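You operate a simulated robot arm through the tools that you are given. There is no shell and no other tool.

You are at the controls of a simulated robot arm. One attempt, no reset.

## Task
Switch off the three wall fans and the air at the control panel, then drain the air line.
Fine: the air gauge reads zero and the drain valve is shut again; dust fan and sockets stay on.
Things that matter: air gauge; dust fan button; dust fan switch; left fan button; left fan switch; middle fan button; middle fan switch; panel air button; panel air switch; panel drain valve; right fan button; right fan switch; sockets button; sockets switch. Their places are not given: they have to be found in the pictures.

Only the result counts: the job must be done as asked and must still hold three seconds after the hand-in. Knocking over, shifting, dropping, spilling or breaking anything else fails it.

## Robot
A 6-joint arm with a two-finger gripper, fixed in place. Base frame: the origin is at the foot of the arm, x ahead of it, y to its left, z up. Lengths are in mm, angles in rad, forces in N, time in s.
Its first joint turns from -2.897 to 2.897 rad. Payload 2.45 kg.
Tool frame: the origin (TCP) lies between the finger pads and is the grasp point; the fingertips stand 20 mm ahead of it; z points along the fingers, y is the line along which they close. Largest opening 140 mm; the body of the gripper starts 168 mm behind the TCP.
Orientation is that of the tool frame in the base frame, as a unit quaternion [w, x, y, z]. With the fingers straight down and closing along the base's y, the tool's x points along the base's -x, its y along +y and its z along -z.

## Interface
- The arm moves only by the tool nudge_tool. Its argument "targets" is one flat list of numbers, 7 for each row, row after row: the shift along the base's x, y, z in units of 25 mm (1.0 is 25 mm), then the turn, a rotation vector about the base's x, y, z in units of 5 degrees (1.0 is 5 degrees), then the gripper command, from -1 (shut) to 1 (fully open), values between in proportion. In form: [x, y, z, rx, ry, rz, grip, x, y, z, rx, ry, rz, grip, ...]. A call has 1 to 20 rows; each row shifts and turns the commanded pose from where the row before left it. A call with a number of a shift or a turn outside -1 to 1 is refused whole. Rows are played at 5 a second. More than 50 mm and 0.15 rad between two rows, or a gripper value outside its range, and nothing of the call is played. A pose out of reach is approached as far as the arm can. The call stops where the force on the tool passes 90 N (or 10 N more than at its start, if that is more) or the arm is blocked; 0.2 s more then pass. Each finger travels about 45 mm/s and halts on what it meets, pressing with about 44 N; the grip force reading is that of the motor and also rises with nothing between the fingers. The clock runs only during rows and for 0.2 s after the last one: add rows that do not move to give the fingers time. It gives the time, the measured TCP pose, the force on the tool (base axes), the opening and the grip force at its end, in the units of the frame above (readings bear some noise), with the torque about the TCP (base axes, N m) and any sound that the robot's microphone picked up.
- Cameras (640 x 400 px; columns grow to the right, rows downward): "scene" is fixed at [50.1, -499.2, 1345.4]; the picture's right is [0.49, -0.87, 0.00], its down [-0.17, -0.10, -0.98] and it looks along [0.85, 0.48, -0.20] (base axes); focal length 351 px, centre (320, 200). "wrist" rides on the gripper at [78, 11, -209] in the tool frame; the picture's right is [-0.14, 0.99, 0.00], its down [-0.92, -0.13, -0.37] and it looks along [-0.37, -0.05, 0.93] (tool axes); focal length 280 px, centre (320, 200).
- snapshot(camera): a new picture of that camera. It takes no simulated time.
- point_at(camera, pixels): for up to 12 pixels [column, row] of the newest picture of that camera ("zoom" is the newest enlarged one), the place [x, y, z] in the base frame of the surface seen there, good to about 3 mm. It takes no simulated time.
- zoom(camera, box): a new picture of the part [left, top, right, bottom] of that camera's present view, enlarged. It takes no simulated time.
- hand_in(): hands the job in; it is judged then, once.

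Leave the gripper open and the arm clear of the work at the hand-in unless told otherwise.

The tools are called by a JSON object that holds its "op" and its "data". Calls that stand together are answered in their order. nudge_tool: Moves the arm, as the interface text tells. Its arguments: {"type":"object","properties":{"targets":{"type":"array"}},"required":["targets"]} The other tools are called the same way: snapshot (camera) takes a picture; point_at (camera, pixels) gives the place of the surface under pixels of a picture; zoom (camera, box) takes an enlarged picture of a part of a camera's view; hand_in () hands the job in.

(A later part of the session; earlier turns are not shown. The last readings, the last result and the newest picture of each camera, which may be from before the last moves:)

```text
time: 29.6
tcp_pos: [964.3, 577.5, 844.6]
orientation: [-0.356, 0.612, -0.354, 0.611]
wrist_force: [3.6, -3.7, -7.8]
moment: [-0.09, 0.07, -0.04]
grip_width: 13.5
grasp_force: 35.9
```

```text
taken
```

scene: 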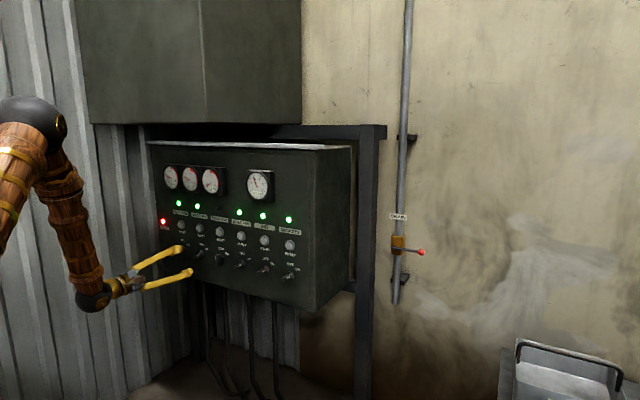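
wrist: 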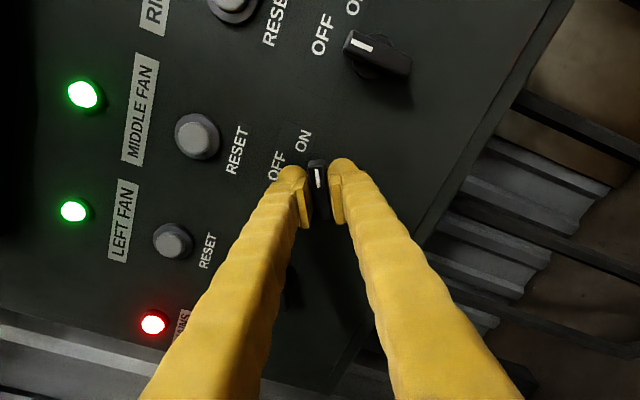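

The middle fan knob is gripped at 13.5 mm. I'll turn it 60° towards OFF.

{"op": "nudge_tool", "data": {"targets": [0, 0, 0, -1, 0, 0, -1, 0, 0, 0, -1, 0, 0, -1, 0, 0, 0, -1, 0, 0, -1, 0, 0, 0, -1, 0, 0, -1, 0, 0, 0, -1, 0, 0, -1, 0, 0, 0, -1, 0, 0, -1, 0, 0, 0, -1, 0, 0, -1, 0, 0, 0, -1, 0, 0, -1, 0, 0, 0, -1, 0, 0, -1, 0, 0, 0, -1, 0, 0, -1, 0, 0, 0, -1, 0, 0, -1, 0, 0, 0, -1, 0, 0, -1, 0, 0, 0, 0, 0, 0, -1]}}

{"op": "snapshot", "data": {"camera": "wrist"}}

{"op": "zoom", "data": {"camera": "scene", "box": [145, 155, 305, 285]}}

```text
time: 32.4
tcp_pos: [964.6, 577.1, 844.8]
orientation: [-0.003, 0.708, -0.001, 0.706]
wrist_force: [-25.7, 1.1, -12.8]
moment: [-0.03, 0.15, 0.02]
grip_width: 12.9
grasp_force: 39.5
```

```text
taken
```

wrist: 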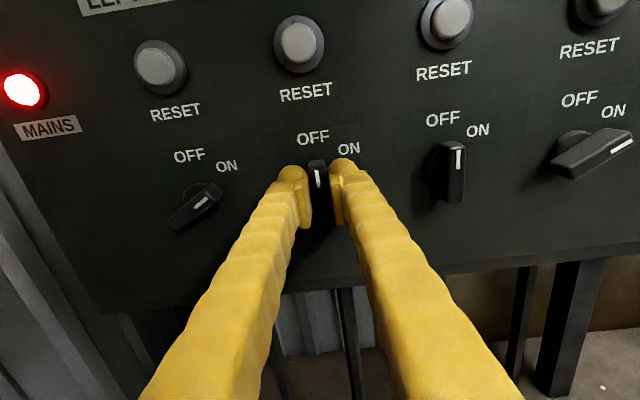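

```text
3.08 times, centred on (225, 220) of scene
```

zoom: 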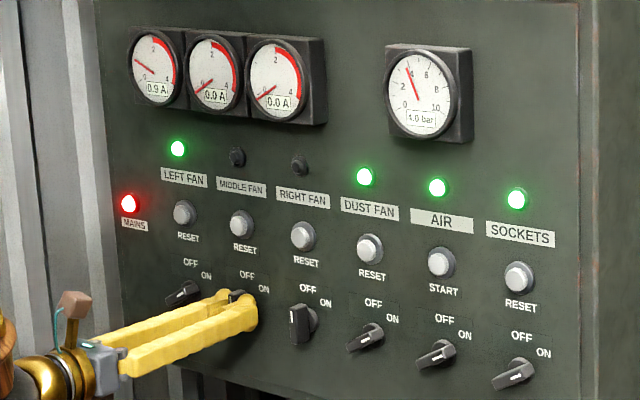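

The middle fan is off: its lamp is dark and its meter reads 0.0 A. I'll release, back off, roll back, and move to the left fan (y ≈ 684).

{"op": "nudge_tool", "data": {"targets": [0, 0, 0, 0, 0, 0, -0.5, 0, 0, 0, 0, 0, 0, -0.2, 0, 0, 0, 0, 0, 0, 0, 0, 0, 0, 0, 0, 0, 0, -0.8, 0, 0, 0, 0, 0, 0, -1, 0, 0, 0, 0, 0, 0, -1, 0, 0, 0, 0, 0, 0, 0, 0.36, 0, 1, 0, 0, 0, 0, 0.36, 0, 1, 0, 0, 0, 0, 0.36, 0, 1, 0, 0, 0, 0, 0.36, 0, 1, 0, 0, 0, 0, 0.36, 0, 1, 0, 0, 0, 0, 0.36, 0, 1, 0, 0, 0, 0, 0.36, 0, 1, 0, 0, 0, 0, 0.36, 0, 1, 0, 0, 0, 0, 0.36, 0, 1, 0, 0, 0, 0, 0.36, 0, 1, 0, 0, 0, 0, 0.36, 0, 1, 0, 0, 0, 0, 0.36, 0, 1, 0, 0, 0, 0, 0, 0, 0, 0, 0, 0]}}

{"op": "snapshot", "data": {"camera": "wrist"}}

{"op": "snapshot", "data": {"camera": "scene"}}

```text
time: 36.6
tcp_pos: [895.6, 683.9, 844.1]
orientation: [-0.357, 0.612, -0.354, 0.611]
wrist_force: [-0.1, 0.1, -0.3]
moment: [0.01, -0.03, 0.01]
grip_width: 70.0
grasp_force: 0.2
```

```text
taken
```

wrist: 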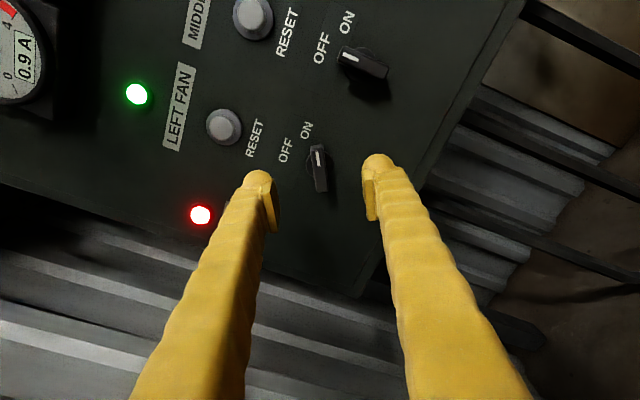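

```text
taken
```

scene: 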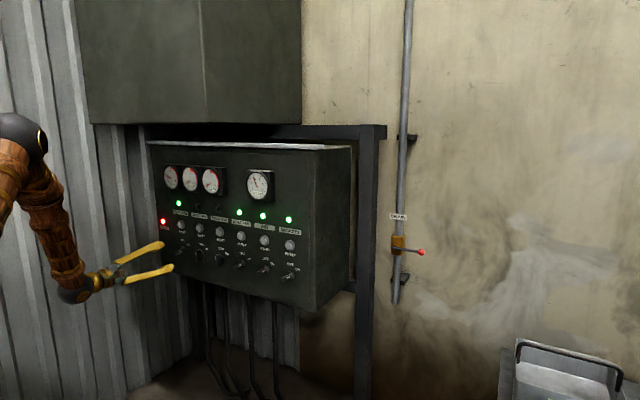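

The arm reaches the left fan, and its knob is at (318,170). I'll measure it.

{"op": "point_at", "data": {"camera": "wrist", "pixels": [[315, 150], [317, 160], [319, 170], [320, 180], [322, 187], [30, 330], [480, 220]]}}

{"op": "zoom", "data": {"camera": "wrist", "box": [272, 130, 368, 190]}}

```text
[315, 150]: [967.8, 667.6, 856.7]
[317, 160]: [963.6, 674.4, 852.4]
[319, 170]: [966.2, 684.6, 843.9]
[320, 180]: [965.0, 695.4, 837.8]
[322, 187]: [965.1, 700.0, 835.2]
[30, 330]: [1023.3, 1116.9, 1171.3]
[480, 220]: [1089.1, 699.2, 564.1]
```

```text
6.67 times, centred on (320, 160) of wrist
```

zoom: 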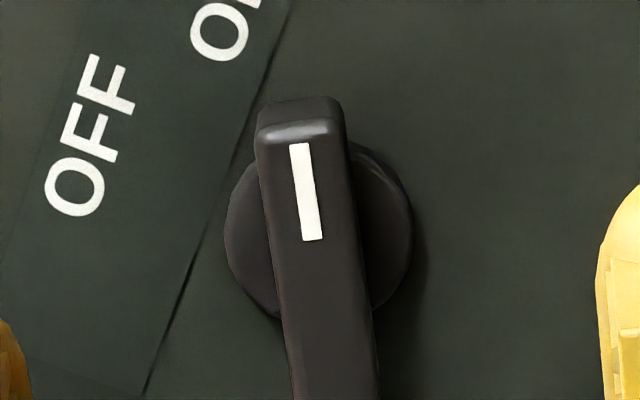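

Its centre is about (684, 845.5). I'll move up 1 mm, advance 67 mm, and close.

{"op": "nudge_tool", "data": {"targets": [0.675, 0, 0.04, 0, 0, 0, 0, 0.675, 0, 0, 0, 0, 0, 0, 0.675, 0, 0, 0, 0, 0, 0, 0.67, 0, 0, 0, 0, 0, 0, 0, 0, 0, 0, 0, 0, -0.6, 0, 0, 0, 0, 0, 0, -0.8, 0, 0, 0, 0, 0, 0, -1, 0, 0, 0, 0, 0, 0, -1, 0, 0, 0, 0, 0, 0, -1]}}

{"op": "snapshot", "data": {"camera": "wrist"}}

```text
time: 38.6
tcp_pos: [961.3, 684.7, 844.5]
orientation: [-0.356, 0.612, -0.354, 0.611]
wrist_force: [4.9, -4.3, -9.7]
moment: [-0.09, 0.15, -0.04]
grip_width: 13.0
grasp_force: 35.8
```

```text
taken
```

wrist: 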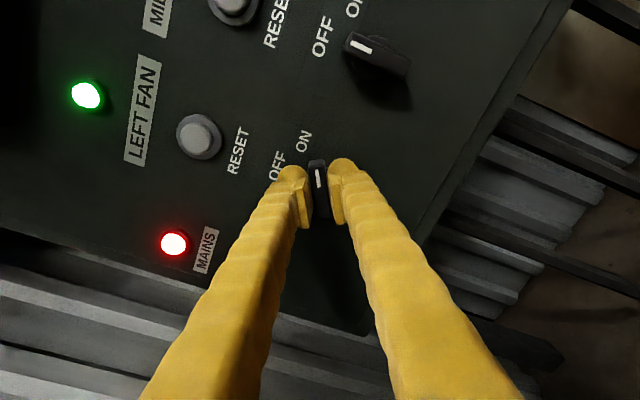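

The left fan knob is gripped. I'll turn it 60° to OFF.

{"op": "nudge_tool", "data": {"targets": [0, 0, 0, -1, 0, 0, -1, 0, 0, 0, -1, 0, 0, -1, 0, 0, 0, -1, 0, 0, -1, 0, 0, 0, -1, 0, 0, -1, 0, 0, 0, -1, 0, 0, -1, 0, 0, 0, -1, 0, 0, -1, 0, 0, 0, -1, 0, 0, -1, 0, 0, 0, -1, 0, 0, -1, 0, 0, 0, -1, 0, 0, -1, 0, 0, 0, -1, 0, 0, -1, 0, 0, 0, -1, 0, 0, -1, 0, 0, 0, -1, 0, 0, -1, 0, 0, 0, 0, 0, 0, -1]}}

{"op": "snapshot", "data": {"camera": "wrist"}}

{"op": "zoom", "data": {"camera": "scene", "box": [145, 155, 305, 285]}}

```text
time: 41.4
tcp_pos: [962.6, 685.5, 845.0]
orientation: [-0.002, 0.709, -0.001, 0.705]
wrist_force: [-17.8, -1.3, -23.2]
moment: [-0.02, 0.25, -0.01]
grip_width: 13.0
grasp_force: 39.1
```

```text
taken
```

wrist: 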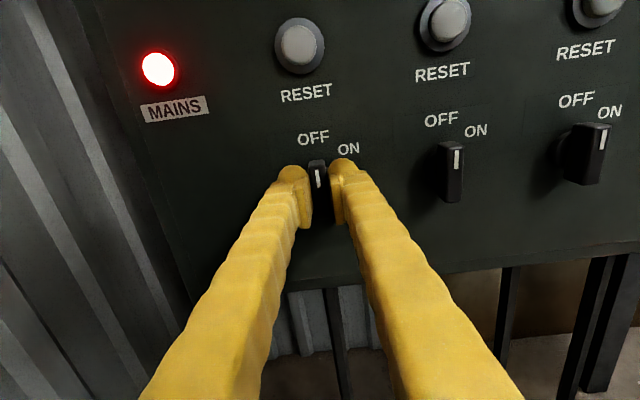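

```text
3.08 times, centred on (225, 220) of scene
```

zoom: 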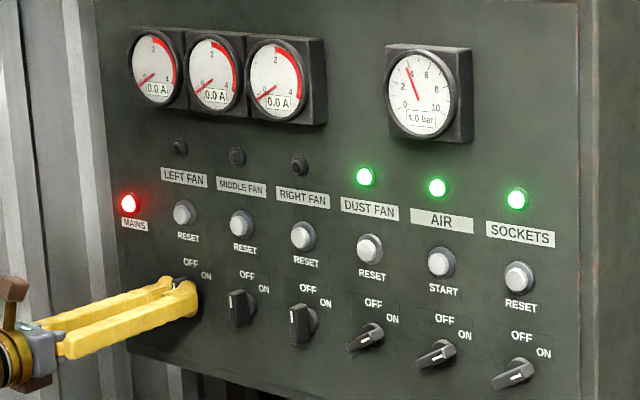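

All three wall fans are off: lamps dark and meters at 0.0 A. Next I'll release and travel towards the AIR knob (y ≈ 253), rolling back on the way.

{"op": "nudge_tool", "data": {"targets": [0, 0, 0, 0, 0, 0, -0.5, 0, 0, 0, 0, 0, 0, -0.2, 0, 0, 0, 0, 0, 0, 0, 0, 0, 0, 0, 0, 0, 0, -0.9, 0, 0, 0, 0, 0, 0, -1, 0, 0, 0, 0, 0, 0, -1, 0, 0, 0, 0, 0, 0, 0, -0.96, 0, 1, 0, 0, 0, 0, -0.96, 0, 1, 0, 0, 0, 0, -0.96, 0, 1, 0, 0, 0, 0, -0.96, 0, 1, 0, 0, 0, 0, -0.96, 0, 1, 0, 0, 0, 0, -0.96, 0, 1, 0, 0, 0, 0, -0.96, 0, 1, 0, 0, 0, 0, -0.96, 0, 1, 0, 0, 0, 0, -0.96, 0, 1, 0, 0, 0, 0, -0.96, 0, 1, 0, 0, 0, 0, -0.96, 0, 1, 0, 0, 0, 0, -0.96, 0, 1, 0, 0, 0, 0, 0, 0, 0, 0, 0, 0]}}

{"op": "snapshot", "data": {"camera": "scene"}}

```text
time: 45.6
tcp_pos: [890.4, 395.9, 847.4]
orientation: [-0.357, 0.612, -0.354, 0.611]
wrist_force: [0.1, -0.5, -0.4]
moment: [-0.03, -0.01, 0.01]
grip_width: 69.8
grasp_force: 0.2
```

```text
taken
```

scene: 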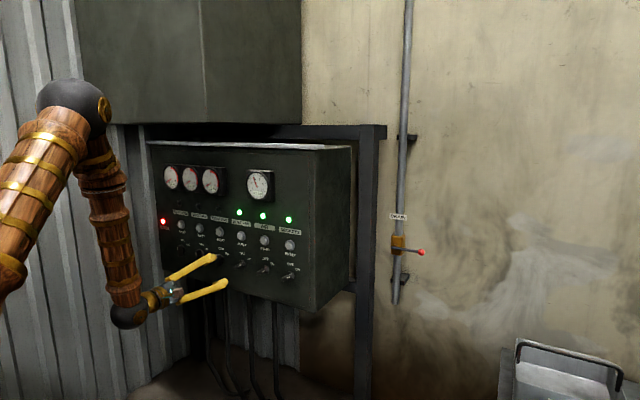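

Now at y = 396. I'll move the remaining 142 mm to the AIR column and down 2 mm.

{"op": "nudge_tool", "data": {"targets": [0, -0.95, 0, 0, 0, 0, 0, 0, -0.95, 0, 0, 0, 0, 0, 0, -0.95, 0, 0, 0, 0, 0, 0, -0.95, 0, 0, 0, 0, 0, 0, -0.95, 0, 0, 0, 0, 0, 0, -0.93, -0.08, 0, 0, 0, 0, 0, 0, 0, 0, 0, 0, 0]}}

{"op": "snapshot", "data": {"camera": "wrist"}}

{"op": "zoom", "data": {"camera": "wrist", "box": [272, 130, 368, 190]}}

{"op": "snapshot", "data": {"camera": "scene"}}

```text
time: 47.2
tcp_pos: [890.3, 253.1, 844.2]
orientation: [-0.357, 0.611, -0.354, 0.611]
wrist_force: [0.3, 0.0, -1.0]
moment: [0.0, 0.01, 0.01]
grip_width: 70.0
grasp_force: 0.0
```

```text
taken
```

wrist: 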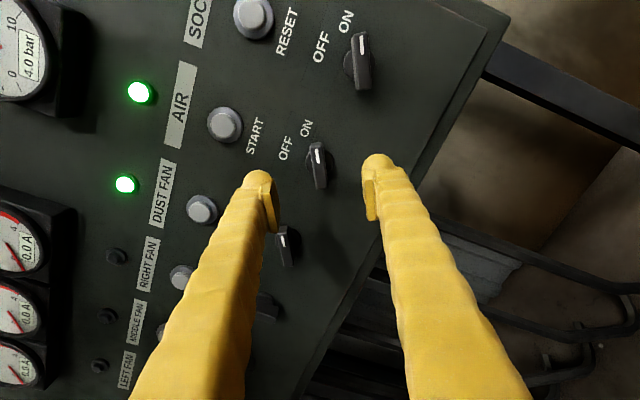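

```text
6.67 times, centred on (320, 160) of wrist
```

zoom: 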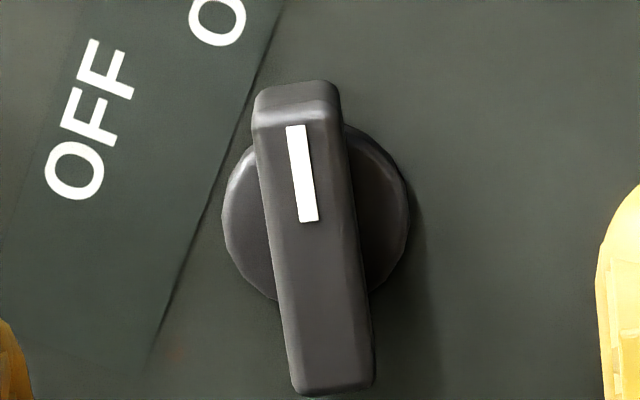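

```text
taken
```

scene: 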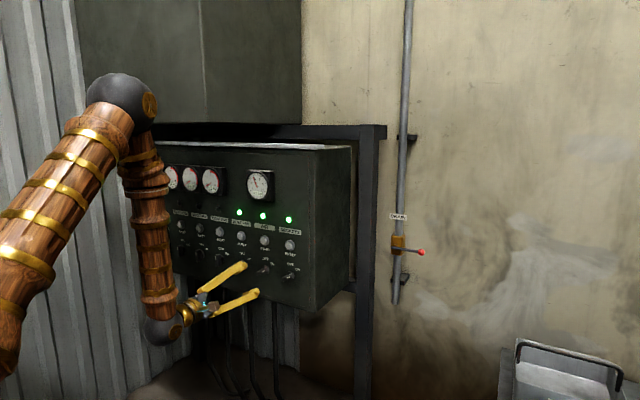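

The AIR knob (318,165) is lined up under the AIR label, between the fingers. I'll measure it, then go in.

{"op": "point_at", "data": {"camera": "wrist", "pixels": [[315, 148], [317, 158], [319, 167], [320, 177], [322, 186]]}}

```text
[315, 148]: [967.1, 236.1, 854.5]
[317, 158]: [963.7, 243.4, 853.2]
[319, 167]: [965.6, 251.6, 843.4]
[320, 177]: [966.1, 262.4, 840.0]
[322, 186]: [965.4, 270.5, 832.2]
```

The bar is centred near (253, 845), so I'll advance 72 mm and close on it.

{"op": "nudge_tool", "data": {"targets": [0.72, 0, 0.03, 0, 0, 0, 0, 0.72, 0, 0, 0, 0, 0, 0, 0.72, 0, 0, 0, 0, 0, 0, 0.71, 0, 0, 0, 0, 0, 0, 0, 0, 0, 0, 0, 0, -0.6, 0, 0, 0, 0, 0, 0, -0.8, 0, 0, 0, 0, 0, 0, -1, 0, 0, 0, 0, 0, 0, -1, 0, 0, 0, 0, 0, 0, -1]}}

{"op": "snapshot", "data": {"camera": "wrist"}}

```text
time: 49.2
tcp_pos: [961.8, 251.8, 845.2]
orientation: [-0.356, 0.612, -0.354, 0.611]
wrist_force: [4.6, 0.1, -2.3]
moment: [-0.1, 0.01, 0.03]
grip_width: 13.3
grasp_force: 36.2
```

```text
taken
```

wrist: 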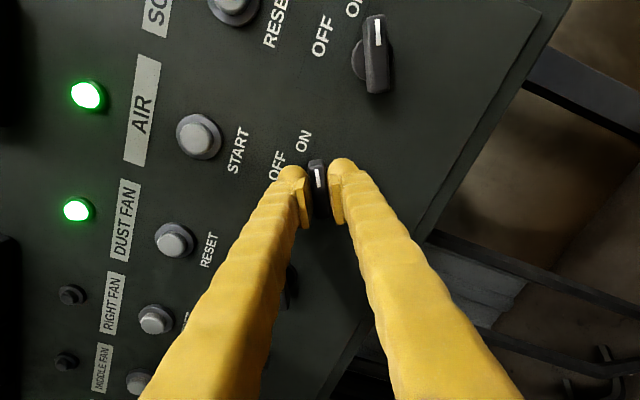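

The AIR knob is gripped. I'll turn it 60° to OFF.

{"op": "nudge_tool", "data": {"targets": [0, 0, 0, -1, 0, 0, -1, 0, 0, 0, -1, 0, 0, -1, 0, 0, 0, -1, 0, 0, -1, 0, 0, 0, -1, 0, 0, -1, 0, 0, 0, -1, 0, 0, -1, 0, 0, 0, -1, 0, 0, -1, 0, 0, 0, -1, 0, 0, -1, 0, 0, 0, -1, 0, 0, -1, 0, 0, 0, -1, 0, 0, -1, 0, 0, 0, -1, 0, 0, -1, 0, 0, 0, -1, 0, 0, -1, 0, 0, 0, -1, 0, 0, -1, 0, 0, 0, 0, 0, 0, -1]}}

{"op": "snapshot", "data": {"camera": "wrist"}}

{"op": "zoom", "data": {"camera": "scene", "box": [145, 155, 305, 285]}}

```text
time: 52.0
tcp_pos: [962.4, 253.2, 844.9]
orientation: [-0.003, 0.708, -0.001, 0.706]
wrist_force: [-3.0, -41.9, -6.5]
moment: [-0.04, 0.07, -0.43]
grip_width: 13.2
grasp_force: 39.6
```

```text
taken
```

wrist: 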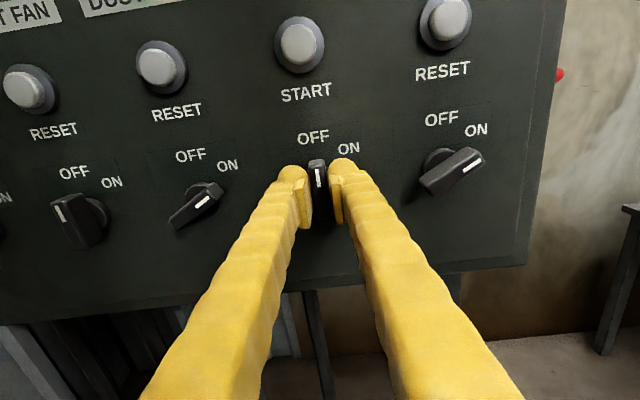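

```text
3.08 times, centred on (225, 220) of scene
```

zoom: 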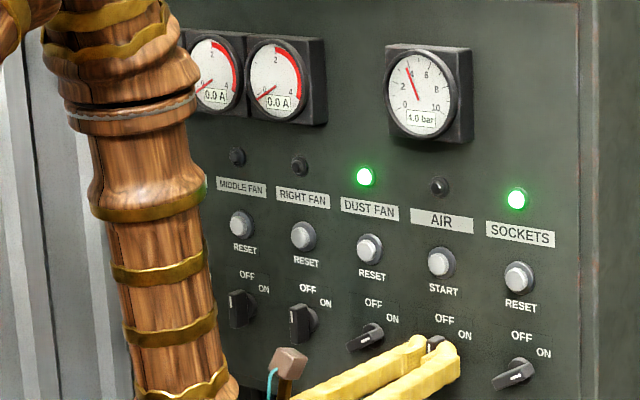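

The AIR lamp is dark. The gauge still shows 4.0 bar, so the line has to be drained. Dust fan and sockets are still on. I'll release the knob, back off from the panel, and start moving right towards the drain valve.

{"op": "nudge_tool", "data": {"targets": [0, 0, 0, 0, 0, 0, -0.5, 0, 0, 0, 0, 0, 0, -0.2, 0, 0, 0, 0, 0, 0, 0, 0, 0, 0, 0, 0, 0, 0, -0.9, 0, 0, 0, 0, 0, 0, -1, 0, 0, 0, 0, 0, 0, -1, 0, 0, 0, 0, 0, 0, -1, 0, 0, 0, 0, 0, 0, -1, 0, 0, 0, 0, 0, 0, 0, -1, 0, 1, 0, 0, 0, 0, -1, 0, 1, 0, 0, 0, 0, -1, 0, 1, 0, 0, 0, 0, -1, 0, 1, 0, 0, 0, 0, -1, 0, 1, 0, 0, 0, 0, -1, 0, 1, 0, 0, 0, 0, -1, 0, 1, 0, 0, 0, 0, -1, 0, 1, 0, 0, 0, 0, -1, 0, 1, 0, 0, 0, 0, -1, 0, 1, 0, 0, 0]}}

{"op": "snapshot", "data": {"camera": "scene"}}

{"op": "snapshot", "data": {"camera": "wrist"}}

```text
time: 56.0
tcp_pos: [808.5, 111.6, 841.6]
orientation: [-0.293, 0.635, -0.309, 0.644]
wrist_force: [-1.6, 0.6, 0.1]
moment: [-0.04, -0.01, 0.01]
grip_width: 69.9
grasp_force: 0.0
out of reach, approached as far as the arm can: row 14, 15, 16, 17, 18, 19
```

```text
taken
```

scene: 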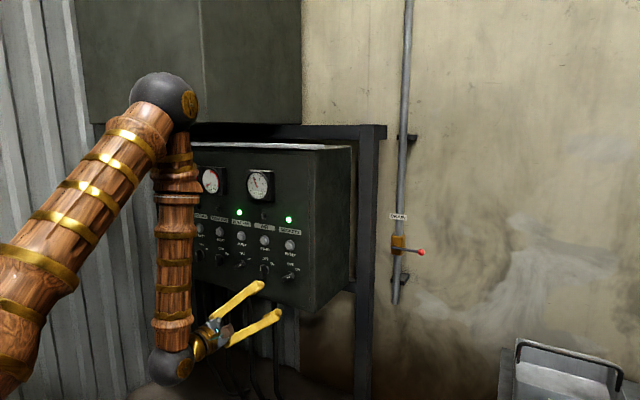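

```text
taken
```

wrist: 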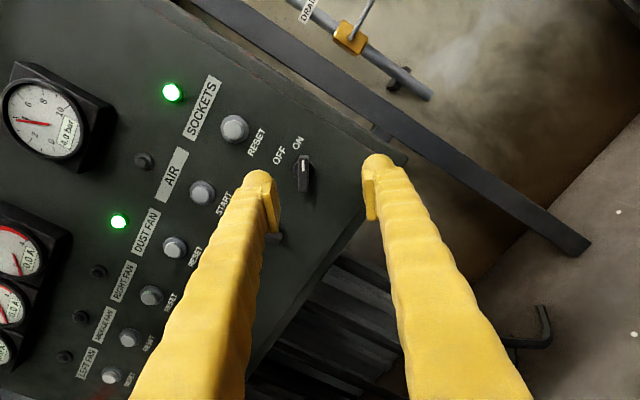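

Close to the base the wrist runs out of room (rows 14 to 19 fell short). I'll move forward to x ≈ 905, still clear of the knobs at 963, and then continue to the right.

{"op": "nudge_tool", "data": {"targets": [1, 0, 0, 0, 0, 0, 0, 1, 0, 0, 0, 0, 0, 0, 1, 0, 0, 0, 0, 0, 0, 0.8, 0, 0, 0, 0, 0, 0, 0, -1, 0, 0, 0, 0, 0, 0, -1, 0, 0, 0, 0, 0, 0, -1, 0, 0, 0, 0, 0, 0, -1, 0, 0, 0, 0, 0, 0, -1, 0, 0, 0, 0, 0, 0, -1, 0, 0, 0, 0, 0, 0, -1, 0, 0, 0, 0, 0, 0, -1, 0, 0, 0, 0, 0, 0, 0, 0, 0, 0, 0, 0]}}

{"op": "snapshot", "data": {"camera": "scene"}}

```text
time: 58.8
tcp_pos: [848.1, 119.8, 839.8]
orientation: [-0.291, 0.635, -0.31, 0.645]
wrist_force: [-0.7, -0.2, 0.9]
moment: [0.0, 0.0, -0.02]
grip_width: 70.0
grasp_force: 0.1
out of reach, approached as far as the arm can: row 1, 2, 3, 4, 5, 6, 7, 8, 9, 10, 11, 12
```

```text
taken
```

scene: 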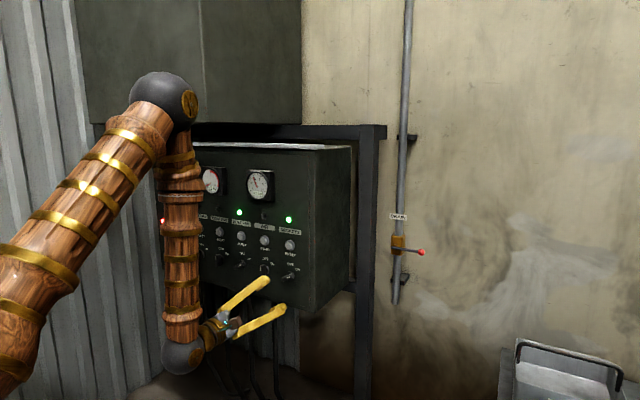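

Moving right along +x seems to hit a wrist joint limit: the forearm roll is in a flipped configuration from when I pitched the tool up off to the left. I'll undo it by going back up and left, unrolling, pitching the tool down again, moving to y = 0, and pitching up there in the arm's plane. First step: move left and up while unrolling.

{"op": "nudge_tool", "data": {"targets": [0, 0.9, 0.3, 0, 0, 0, 0, 0, 0.9, 0.3, 0, 0, 0, 0, 0, 0.9, 0.3, 0, 0, 0, 0, 0, 0.7, 0.4, 1, 0, 0, 0, 0, 0.7, 0.4, 1, 0, 0, 0, 0, 0.7, 0.4, 1, 0, 0, 0, 0, 0.7, 0.4, 1, 0, 0, 0, 0, 0.7, 0.4, 1, 0, 0, 0, 0, 0.7, 0.4, 1, 0, 0, 0, 0, 0.7, 0.4, 1, 0, 0, 0, 0, 0.7, 0.4, 1, 0, 0, 0, 0, 0.7, 0.4, 1, 0, 0, 0, 0, 0.7, 0.4, 1, 0, 0, 0, 0, 0.7, 0.4, 1, 0, 0, 0, 0, 0.7, 0.4, 1, 0, 0, 0, 0, 0, 0.4, 1, 0, 0, 0, 0, 0, 0.4, 1, 0, 0, 0, 0, 0, 0.4, 1, 0, 0, 0, 0, 0, 0, 0, 0, 0, 0]}}

{"op": "snapshot", "data": {"camera": "scene"}}

```text
time: 62.8
tcp_pos: [846.2, 397.6, 1011.4]
orientation: [0.63, -0.324, 0.627, -0.325]
wrist_force: [-0.5, 0.4, 0.1]
moment: [0.02, 0.01, 0.0]
grip_width: 69.9
grasp_force: 0.0
```

```text
taken
```

scene: 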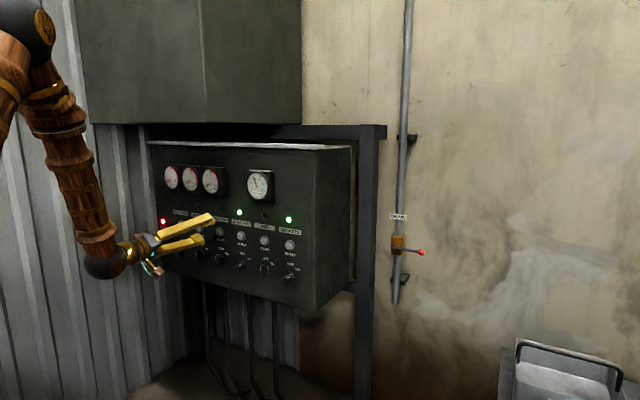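

All reachable now, with the roll at about -55° and the pose at (846, 398, 1011). I'll unroll the rest and rise to z ≈ 1085.

{"op": "nudge_tool", "data": {"targets": [0.1, 0, 0.3, 1, 0, 0, 0, 0.1, 0, 0.3, 1, 0, 0, 0, 0.1, 0, 0.3, 1, 0, 0, 0, 0.1, 0, 0.3, 1, 0, 0, 0, 0.1, 0, 0.3, 1, 0, 0, 0, 0.1, 0, 0.3, 1, 0, 0, 0, 0.1, 0, 0.3, 1, 0, 0, 0, 0.1, 0, 0.3, 1, 0, 0, 0, 0.1, 0, 0.3, 1, 0, 0, 0, 0.1, 0, 0.3, 1, 0, 0, 0, 0, 0, 0, 0.9, 0, 0, 0, 0, 0, 0, 0, 0, 0, 0]}}

```text
time: 65.4
tcp_pos: [872.1, 397.5, 1085.6]
orientation: [0.708, 0.001, 0.706, -0.002]
wrist_force: [-0.1, 0.3, 0.2]
moment: [0.0, -0.05, 0.04]
grip_width: 69.8
grasp_force: 0.1
```

Level with zero roll at (872, 398, 1086). Next I'll pitch the tool down while backing off in x, to keep the wrist away from the overhead cabinet (x ≥ 879).

{"op": "nudge_tool", "data": {"targets": [-0.6, 0, 0, 0, 1, 0, 0, -0.6, 0, 0, 0, 1, 0, 0, -0.6, 0, 0, 0, 1, 0, 0, -0.6, 0, 0, 0, 1, 0, 0, -0.6, 0, 0, 0, 1, 0, 0, -0.6, 0, 0, 0, 1, 0, 0, -0.6, 0, 0, 0, 1, 0, 0, -0.6, 0, 0, 0, 1, 0, 0, -0.4, 0, 0, 0, 1, 0, 0, -0.4, 0, 0, 0, 1, 0, 0, 0, 0, 0, 0, 0, 0, 0]}}

{"op": "snapshot", "data": {"camera": "scene"}}

```text
time: 67.8
tcp_pos: [731.3, 398.0, 1086.4]
orientation: [0.343, -0.001, 0.94, -0.002]
wrist_force: [-0.7, 0.9, 0.2]
moment: [0.01, 0.01, 0.0]
grip_width: 70.1
grasp_force: 0.1
```

```text
taken
```

scene: 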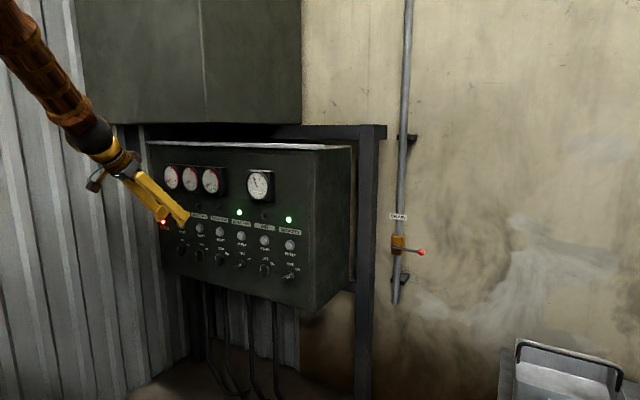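

Halfway pitched and all reachable. I'll finish pitching to straight down (8 more rows).

{"op": "nudge_tool", "data": {"targets": [0, 0, 0, 0, 1, 0, 0, 0, 0, 0, 0, 1, 0, 0, 0, 0, 0, 0, 1, 0, 0, 0, 0, 0, 0, 1, 0, 0, 0, 0, 0, 0, 1, 0, 0, 0, 0, 0, 0, 1, 0, 0, 0, 0, 0, 0, 1, 0, 0, 0, 0, 0, 0, 1, 0, 0, 0, 0, 0, 0, 0, 0, 0]}}

{"op": "snapshot", "data": {"camera": "scene"}}

```text
time: 69.8
tcp_pos: [731.3, 398.1, 1086.1]
orientation: [0.0, -0.002, 1.0, -0.002]
wrist_force: [0.1, 0.6, -0.6]
moment: [0.03, -0.04, -0.02]
grip_width: 70.0
grasp_force: 0.0
```

```text
taken
```

scene: 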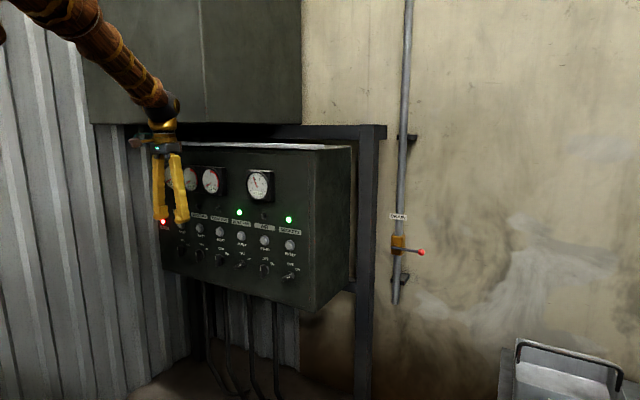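

The tool points straight down at (731, 398, 1086). Next I'll move right to y = 0.

{"op": "nudge_tool", "data": {"targets": [0, -0.995, 0, 0, 0, 0, 0, 0, -0.995, 0, 0, 0, 0, 0, 0, -0.995, 0, 0, 0, 0, 0, 0, -0.995, 0, 0, 0, 0, 0, 0, -0.995, 0, 0, 0, 0, 0, 0, -0.995, 0, 0, 0, 0, 0, 0, -0.995, 0, 0, 0, 0, 0, 0, -0.995, 0, 0, 0, 0, 0, 0, -0.995, 0, 0, 0, 0, 0, 0, -0.995, 0, 0, 0, 0, 0, 0, -0.995, 0, 0, 0, 0, 0, 0, -0.995, 0, 0, 0, 0, 0, 0, -0.995, 0, 0, 0, 0, 0, 0, -0.995, 0, 0, 0, 0, 0, 0, -0.995, 0, 0, 0, 0, 0, 0, -0.995, 0, 0, 0, 0, 0, 0, 0, 0, 0, 0, 0, 0]}}

{"op": "snapshot", "data": {"camera": "scene"}}

{"op": "snapshot", "data": {"camera": "wrist"}}

```text
time: 73.4
tcp_pos: [729.9, -1.3, 1086.4]
orientation: [0.002, -0.001, 1.0, -0.002]
wrist_force: [-0.2, 0.4, 0.9]
moment: [-0.02, 0.01, 0.01]
grip_width: 69.9
grasp_force: 0.1
```

```text
taken
```

scene: 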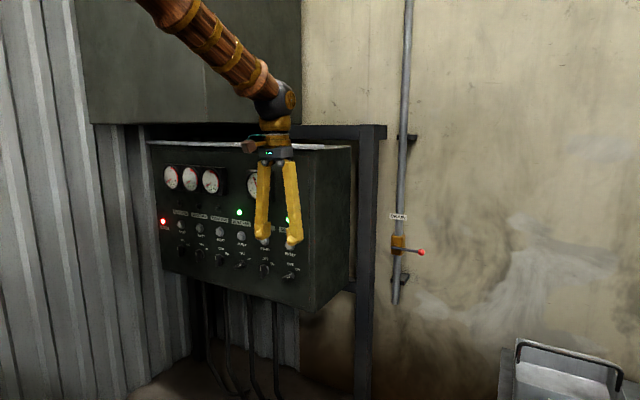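

```text
taken
```

wrist: 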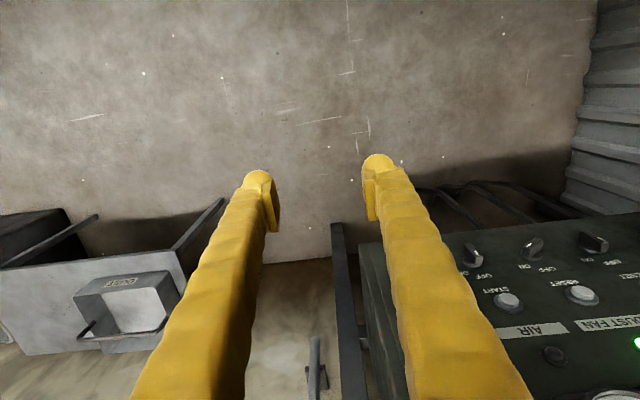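

At y = 0 now. I'll pitch the tool up about -y, staying in the arm's plane and moving forward in x as it goes.

{"op": "nudge_tool", "data": {"targets": [0.2, 0.03, 0, 0, -1, 0, 0, 0.2, 0.02, 0, 0, -1, 0, 0, 0.2, 0, 0, 0, -1, 0, 0, 0.2, 0, 0, 0, -1, 0, 0, 0.2, 0, 0, 0, -1, 0, 0, 0.2, 0, 0, 0, -1, 0, 0, 0.2, 0, 0, 0, -1, 0, 0, 0.2, 0, 0, 0, -1, 0, 0, 0.4, 0, 0, 0, -1, 0, 0, 0.4, 0, 0, 0, -1, 0, 0, 0, 0, 0, 0, 0, 0, 0]}}

{"op": "snapshot", "data": {"camera": "scene"}}

```text
time: 75.8
tcp_pos: [791.4, 0.3, 1085.9]
orientation: [0.424, 0.0, 0.906, -0.002]
wrist_force: [-0.1, -0.1, 0.9]
moment: [-0.01, -0.03, 0.02]
grip_width: 69.8
grasp_force: 0.0
```

```text
taken
```

scene: 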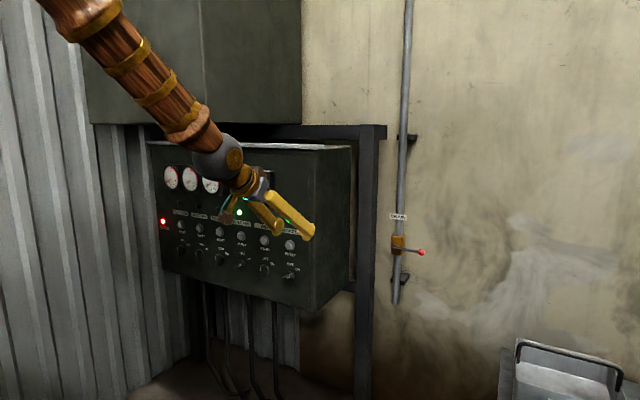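

All reachable and now passing the straight-wrist position. I'll finish the pitch to horizontal, moving forward and slightly to the right of the panel.

{"op": "nudge_tool", "data": {"targets": [0.5, 0, 0, 0, -1, 0, 0, 0.5, 0, 0, 0, -1, 0, 0, 0.5, 0, 0, 0, -1, 0, 0, 0.5, 0, 0, 0, -1, 0, 0, 0.5, 0, 0, 0, -1, 0, 0, 0.5, 0, 0, 0, -1, 0, 0, 0.5, 0, 0, 0, -1, 0, 0, 0.5, 0, 0, 0, -1, 0, 0, 0, 0, 0, 0, 0, 0, 0]}}

{"op": "snapshot", "data": {"camera": "scene"}}

{"op": "snapshot", "data": {"camera": "wrist"}}

```text
time: 77.8
tcp_pos: [891.3, 1.6, 1086.7]
orientation: [0.708, 0.001, 0.706, -0.003]
wrist_force: [-1.3, 1.1, -0.6]
moment: [-0.02, 0.02, 0.02]
grip_width: 70.2
grasp_force: 0.1
```

```text
taken
```

scene: 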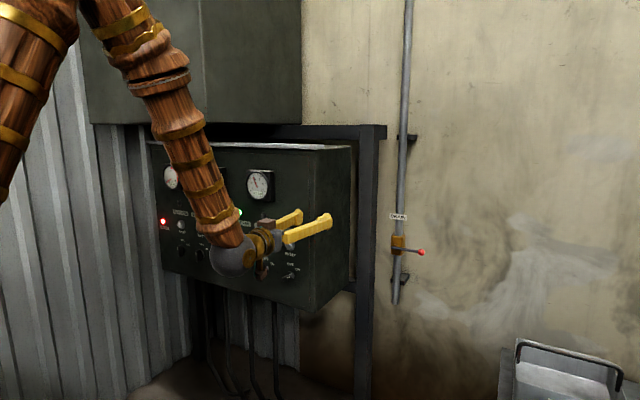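

```text
taken
```

wrist: 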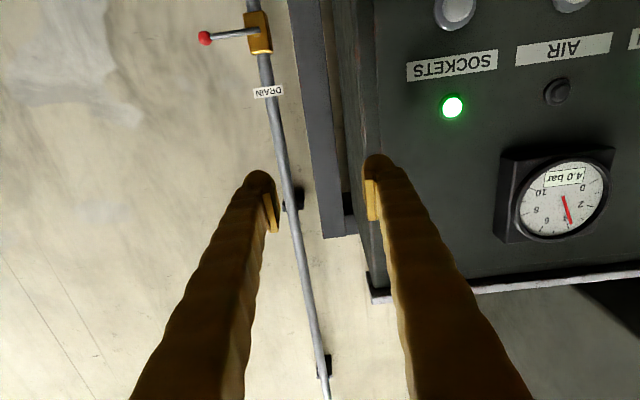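

The wrist is now unflipped, and the drain valve with its lever and red ball shows at (230,37) in the wrist view. I'll move right and down, staying at x ≈ 890, towards the lever's height.

{"op": "nudge_tool", "data": {"targets": [0.2, -0.95, -0.8, 0, 0, 0, 0, 0.2, -0.95, -0.8, 0, 0, 0, 0, 0.2, -0.95, -0.8, 0, 0, 0, 0, 0.2, -0.95, -0.8, 0, 0, 0, 0, 0.2, -0.95, -0.8, 0, 0, 0, 0, 0.2, -0.95, -0.8, 0, 0, 0, 0, 0.2, -0.95, -0.8, 0, 0, 0, 0, 0.2, -0.95, -0.8, 0, 0, 0, 0, 0, 0, 0, 0, 0, 0, 0]}}

{"op": "snapshot", "data": {"camera": "scene"}}

{"op": "snapshot", "data": {"camera": "wrist"}}

```text
time: 79.8
tcp_pos: [931.1, -190.1, 923.4]
orientation: [0.708, 0.001, 0.706, -0.002]
wrist_force: [-0.1, -0.2, -0.5]
moment: [0.0, -0.01, -0.03]
grip_width: 70.0
grasp_force: 0.0
```

```text
taken
```

scene: 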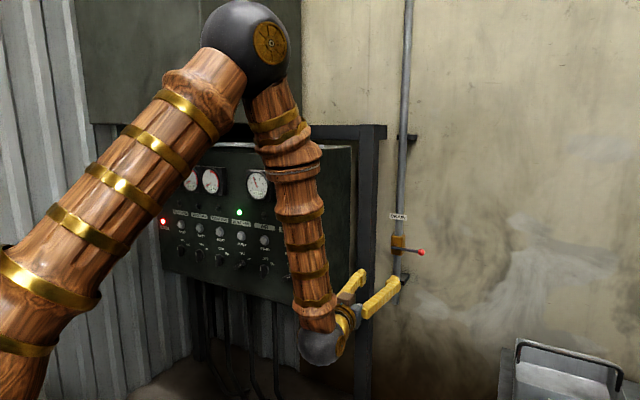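

```text
taken
```

wrist: 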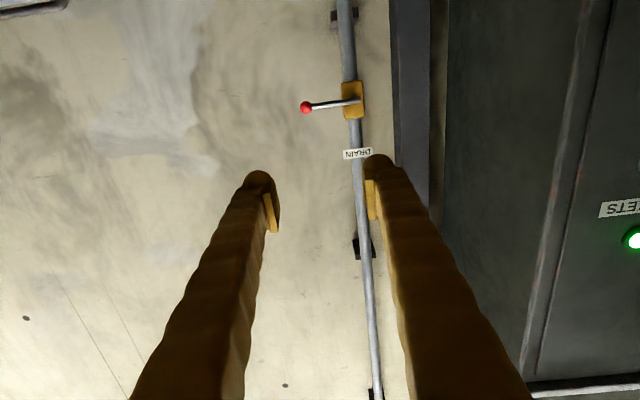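

The lever is visible at (330,105). I'll roll -90°, so the fingers close vertically, while moving forward to about x = 1180 and down to z ≈ 890.

{"op": "nudge_tool", "data": {"targets": [0.55, 0, -0.08, -1, 0, 0, 0, 0.55, 0, -0.08, -1, 0, 0, 0, 0.55, 0, -0.08, -1, 0, 0, 0, 0.55, 0, -0.08, -1, 0, 0, 0, 0.55, 0, -0.08, -1, 0, 0, 0, 0.55, 0, -0.08, -1, 0, 0, 0, 0.55, 0, -0.08, -1, 0, 0, 0, 0.55, 0, -0.08, -1, 0, 0, 0, 0.55, 0, -0.08, -1, 0, 0, 0, 0.55, 0, -0.08, -1, 0, 0, 0, 0.55, 0, -0.08, -1, 0, 0, 0, 0.55, 0, -0.08, -1, 0, 0, 0, 0.55, 0, -0.08, -1, 0, 0, 0, 0.55, 0, -0.08, -1, 0, 0, 0, 0.55, 0, -0.08, -1, 0, 0, 0, 0.55, 0, -0.08, -1, 0, 0, 0, 0.55, 0, -0.08, -1, 0, 0, 0, 0.55, 0, -0.08, -1, 0, 0, 0, 0, 0, 0, 0, 0, 0, 0]}}

{"op": "snapshot", "data": {"camera": "scene"}}

{"op": "snapshot", "data": {"camera": "wrist"}}

```text
time: 83.8
tcp_pos: [1180.5, -189.7, 888.9]
orientation: [0.501, -0.501, 0.497, -0.501]
wrist_force: [0.7, 0.0, 0.0]
moment: [-0.03, 0.03, 0.0]
grip_width: 70.0
grasp_force: 0.0
```

```text
taken
```

scene: 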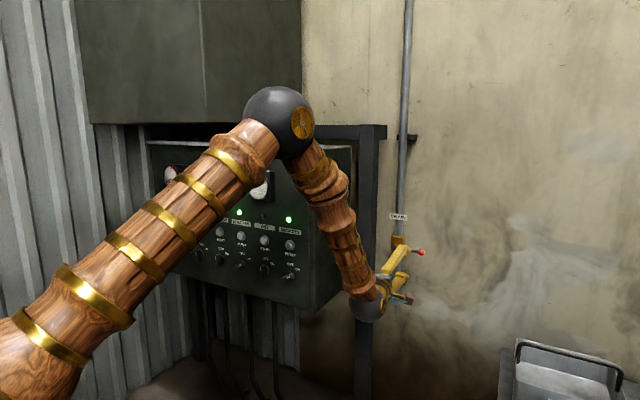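

```text
taken
```

wrist: 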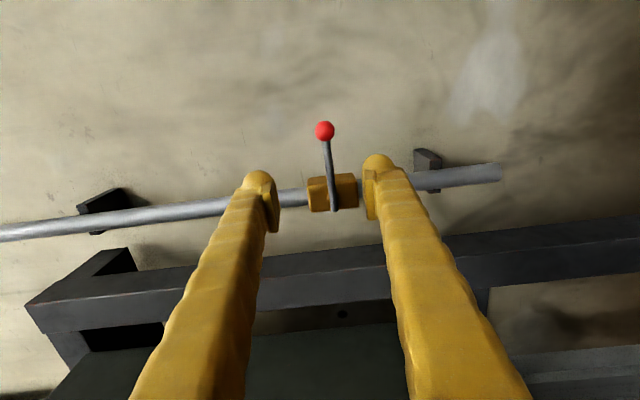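

I see the lever at (330,170) between the fingers in the wrist view, ball at (325,131). I'll measure it.

{"op": "zoom", "data": {"camera": "wrist", "box": [264, 110, 392, 230]}}

{"op": "point_at", "data": {"camera": "wrist", "pixels": [[325, 131], [327, 150], [329, 165], [331, 180], [333, 195], [334, 207], [315, 190], [348, 190], [290, 197], [400, 182], [120, 225], [250, 262]]}}

```text
3.33 times, centred on (328, 170) of wrist
```

zoom: 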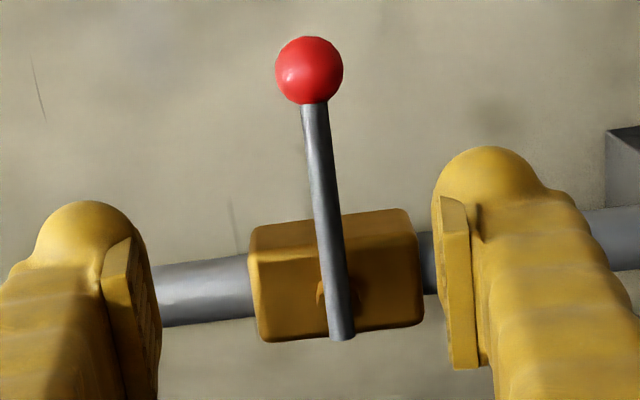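

```text
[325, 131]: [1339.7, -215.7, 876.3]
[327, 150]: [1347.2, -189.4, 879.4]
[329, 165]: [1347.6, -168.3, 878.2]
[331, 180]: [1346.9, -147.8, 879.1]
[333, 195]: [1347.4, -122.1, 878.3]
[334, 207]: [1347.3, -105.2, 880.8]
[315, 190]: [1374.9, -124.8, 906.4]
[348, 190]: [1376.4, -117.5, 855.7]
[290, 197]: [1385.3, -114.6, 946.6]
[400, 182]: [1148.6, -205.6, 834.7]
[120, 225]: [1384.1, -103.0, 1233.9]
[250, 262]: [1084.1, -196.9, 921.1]
```

The rod's front face is at x = 1347, z ≈ 880, and it runs from y = -105 to -203. The pivot is near y = -113. I'll line up at y = -180, z = 880 and advance carefully to x ≈ 1290.

{"op": "nudge_tool", "data": {"targets": [0.8, 0.1, -0.1, 0, 0, 0, 0, 0.8, 0.1, -0.1, 0, 0, 0, 0, 0.8, 0.1, -0.1, 0, 0, 0, 0, 0.8, 0.1, -0.06, 0, 0, 0, 0, 0.8, 0, 0, 0, 0, 0, 0, 0.4, 0, 0, 0, 0, 0, 0, 0, 0, 0, 0, 0, 0, 0]}}

{"op": "snapshot", "data": {"camera": "scene"}}

{"op": "snapshot", "data": {"camera": "wrist"}}

```text
time: 85.4
tcp_pos: [1289.9, -182.0, 881.2]
orientation: [0.501, -0.5, 0.497, -0.501]
wrist_force: [0.2, 0.4, 0.8]
moment: [0.01, 0.0, 0.01]
grip_width: 70.0
grasp_force: 0.0
```

```text
taken
```

scene: 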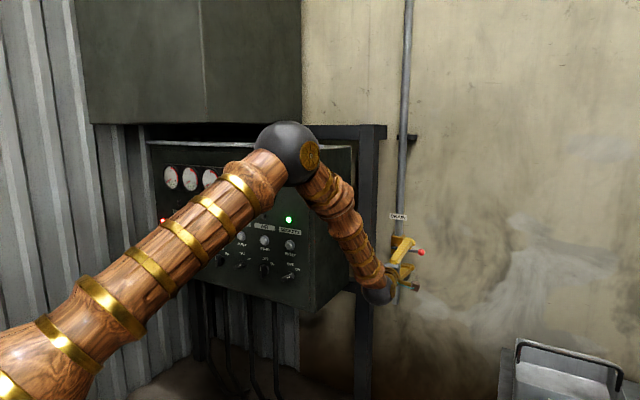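

```text
taken
```

wrist: 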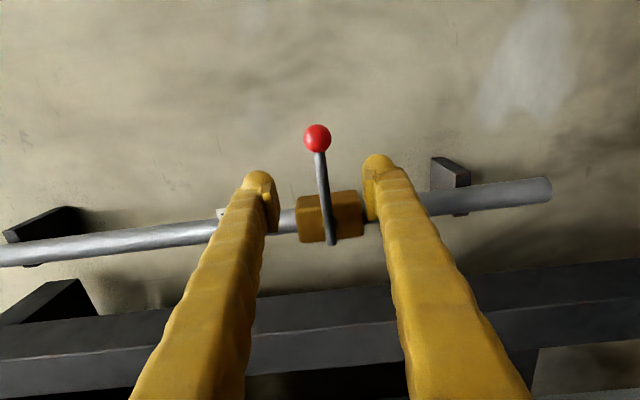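

The rod is between the fingers. I'll advance the last 52 mm so the fingertips straddle it (fingertips at x ≈ 1362, valve body at 1376), then narrow the opening to about 22 mm.

{"op": "nudge_tool", "data": {"targets": [0.7, 0.04, 0, 0, 0, 0, 0, 0.7, 0, 0, 0, 0, 0, 0, 0.68, 0, 0, 0, 0, 0, 0, 0, 0, 0, 0, 0, 0, -0.35, 0, 0, 0, 0, 0, 0, -0.69, 0, 0, 0, 0, 0, 0, -0.69, 0, 0, 0, 0, 0, 0, -0.69]}}

{"op": "snapshot", "data": {"camera": "scene"}}

{"op": "snapshot", "data": {"camera": "wrist"}}

```text
time: 87.0
tcp_pos: [1341.8, -180.6, 881.2]
orientation: [0.502, -0.5, 0.497, -0.501]
wrist_force: [-0.2, 0.4, 0.1]
moment: [0.0, 0.01, 0.02]
grip_width: 22.0
grasp_force: 0.1
```

```text
taken
```

scene: 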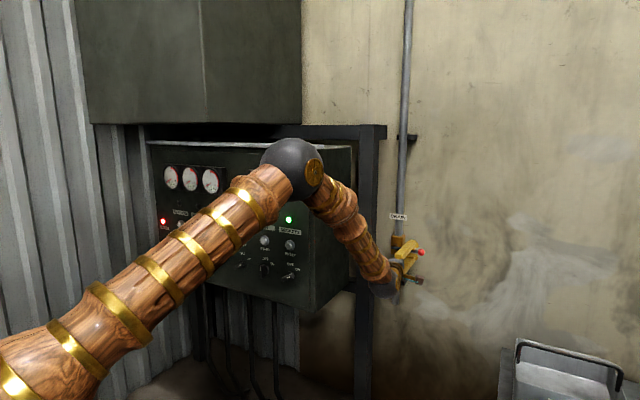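

```text
taken
```

wrist: 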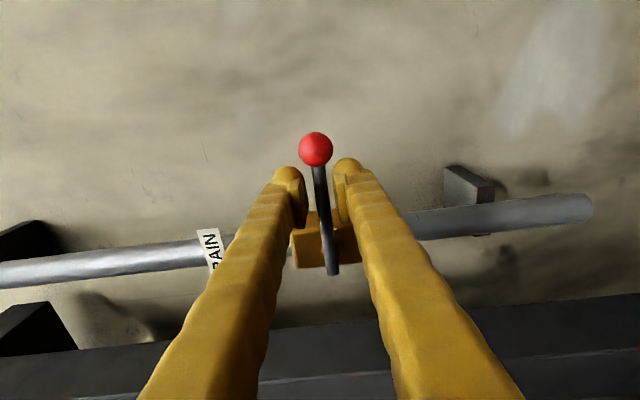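

Straddled with no contact force. Now I'll try the lever downwards: a 15° arc about the pivot (y = -113), rolling along, and watch the force.

{"op": "nudge_tool", "data": {"targets": [0, 0.01, -0.233, 1, 0, 0, -0.69, 0, 0.03, -0.232, 1, 0, 0, -0.69, 0, 0.05, -0.228, 1, 0, 0, -0.69, 0, 0, 0, 0, 0, 0, -0.69]}}

{"op": "snapshot", "data": {"camera": "wrist"}}

{"op": "zoom", "data": {"camera": "scene", "box": [370, 210, 450, 310]}}

```text
time: 88.0
tcp_pos: [1341.7, -177.5, 865.0]
orientation: [0.562, -0.431, 0.559, -0.431]
wrist_force: [0.0, 0.1, 0.2]
moment: [0.02, -0.01, -0.01]
grip_width: 21.7
grasp_force: 0.1
```

```text
taken
```

wrist: 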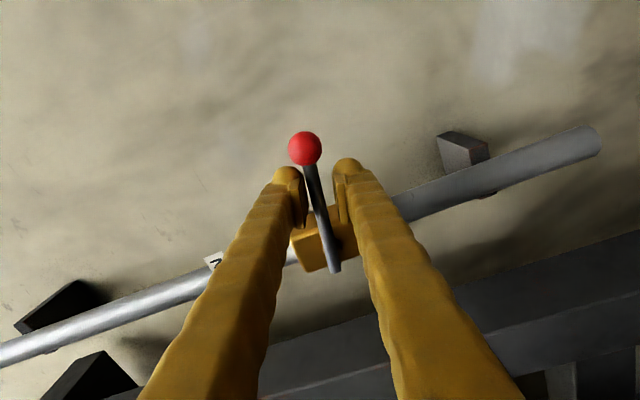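

```text
4.00 times, centred on (410, 260) of scene
```

zoom: 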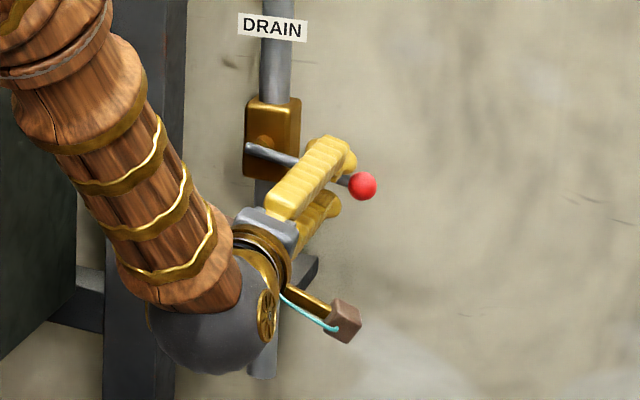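

The lever follows downwards with hardly any resistance. I'll carry on with the arc to about 55° and check again.

{"op": "nudge_tool", "data": {"targets": [0, 0.07, -0.223, 1, 0, 0, -0.69, 0, 0.09, -0.216, 1, 0, 0, -0.69, 0, 0.108, -0.208, 1, 0, 0, -0.69, 0, 0.126, -0.197, 1, 0, 0, -0.69, 0, 0.142, -0.186, 1, 0, 0, -0.69, 0, 0.158, -0.172, 1, 0, 0, -0.69, 0, 0.172, -0.158, 1, 0, 0, -0.69, 0, 0.186, -0.142, 1, 0, 0, -0.69]}}

{"op": "snapshot", "data": {"camera": "wrist"}}

{"op": "snapshot", "data": {"camera": "scene"}}

{"op": "zoom", "data": {"camera": "scene", "box": [370, 210, 450, 310]}}

```text
time: 89.8
tcp_pos: [1340.3, -151.1, 826.3]
orientation: [0.676, -0.212, 0.673, -0.214]
wrist_force: [0.1, 0.1, 1.1]
moment: [0.0, -0.03, 0.03]
grip_width: 21.8
grasp_force: 0.4
```

```text
taken
```

wrist: 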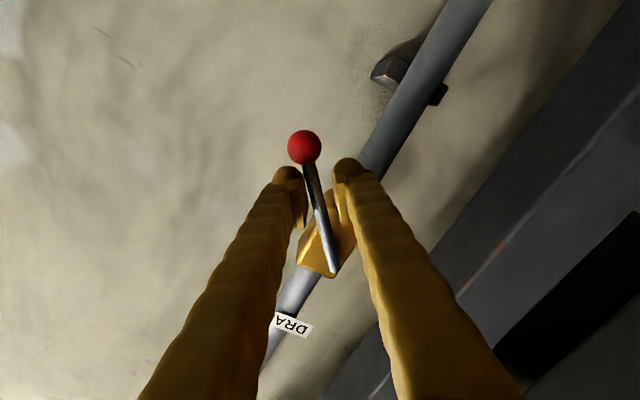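

```text
taken
```

scene: 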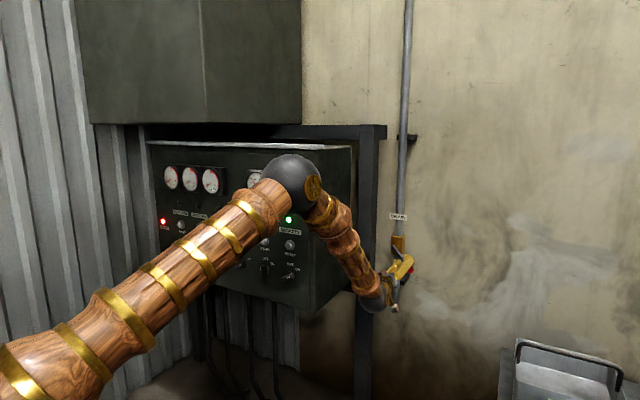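

```text
4.00 times, centred on (410, 260) of scene
```

zoom: 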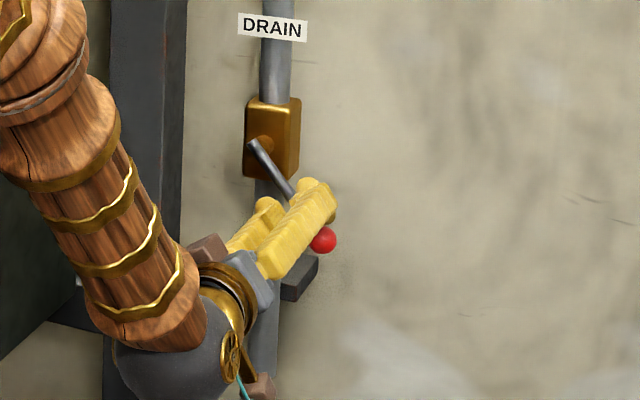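

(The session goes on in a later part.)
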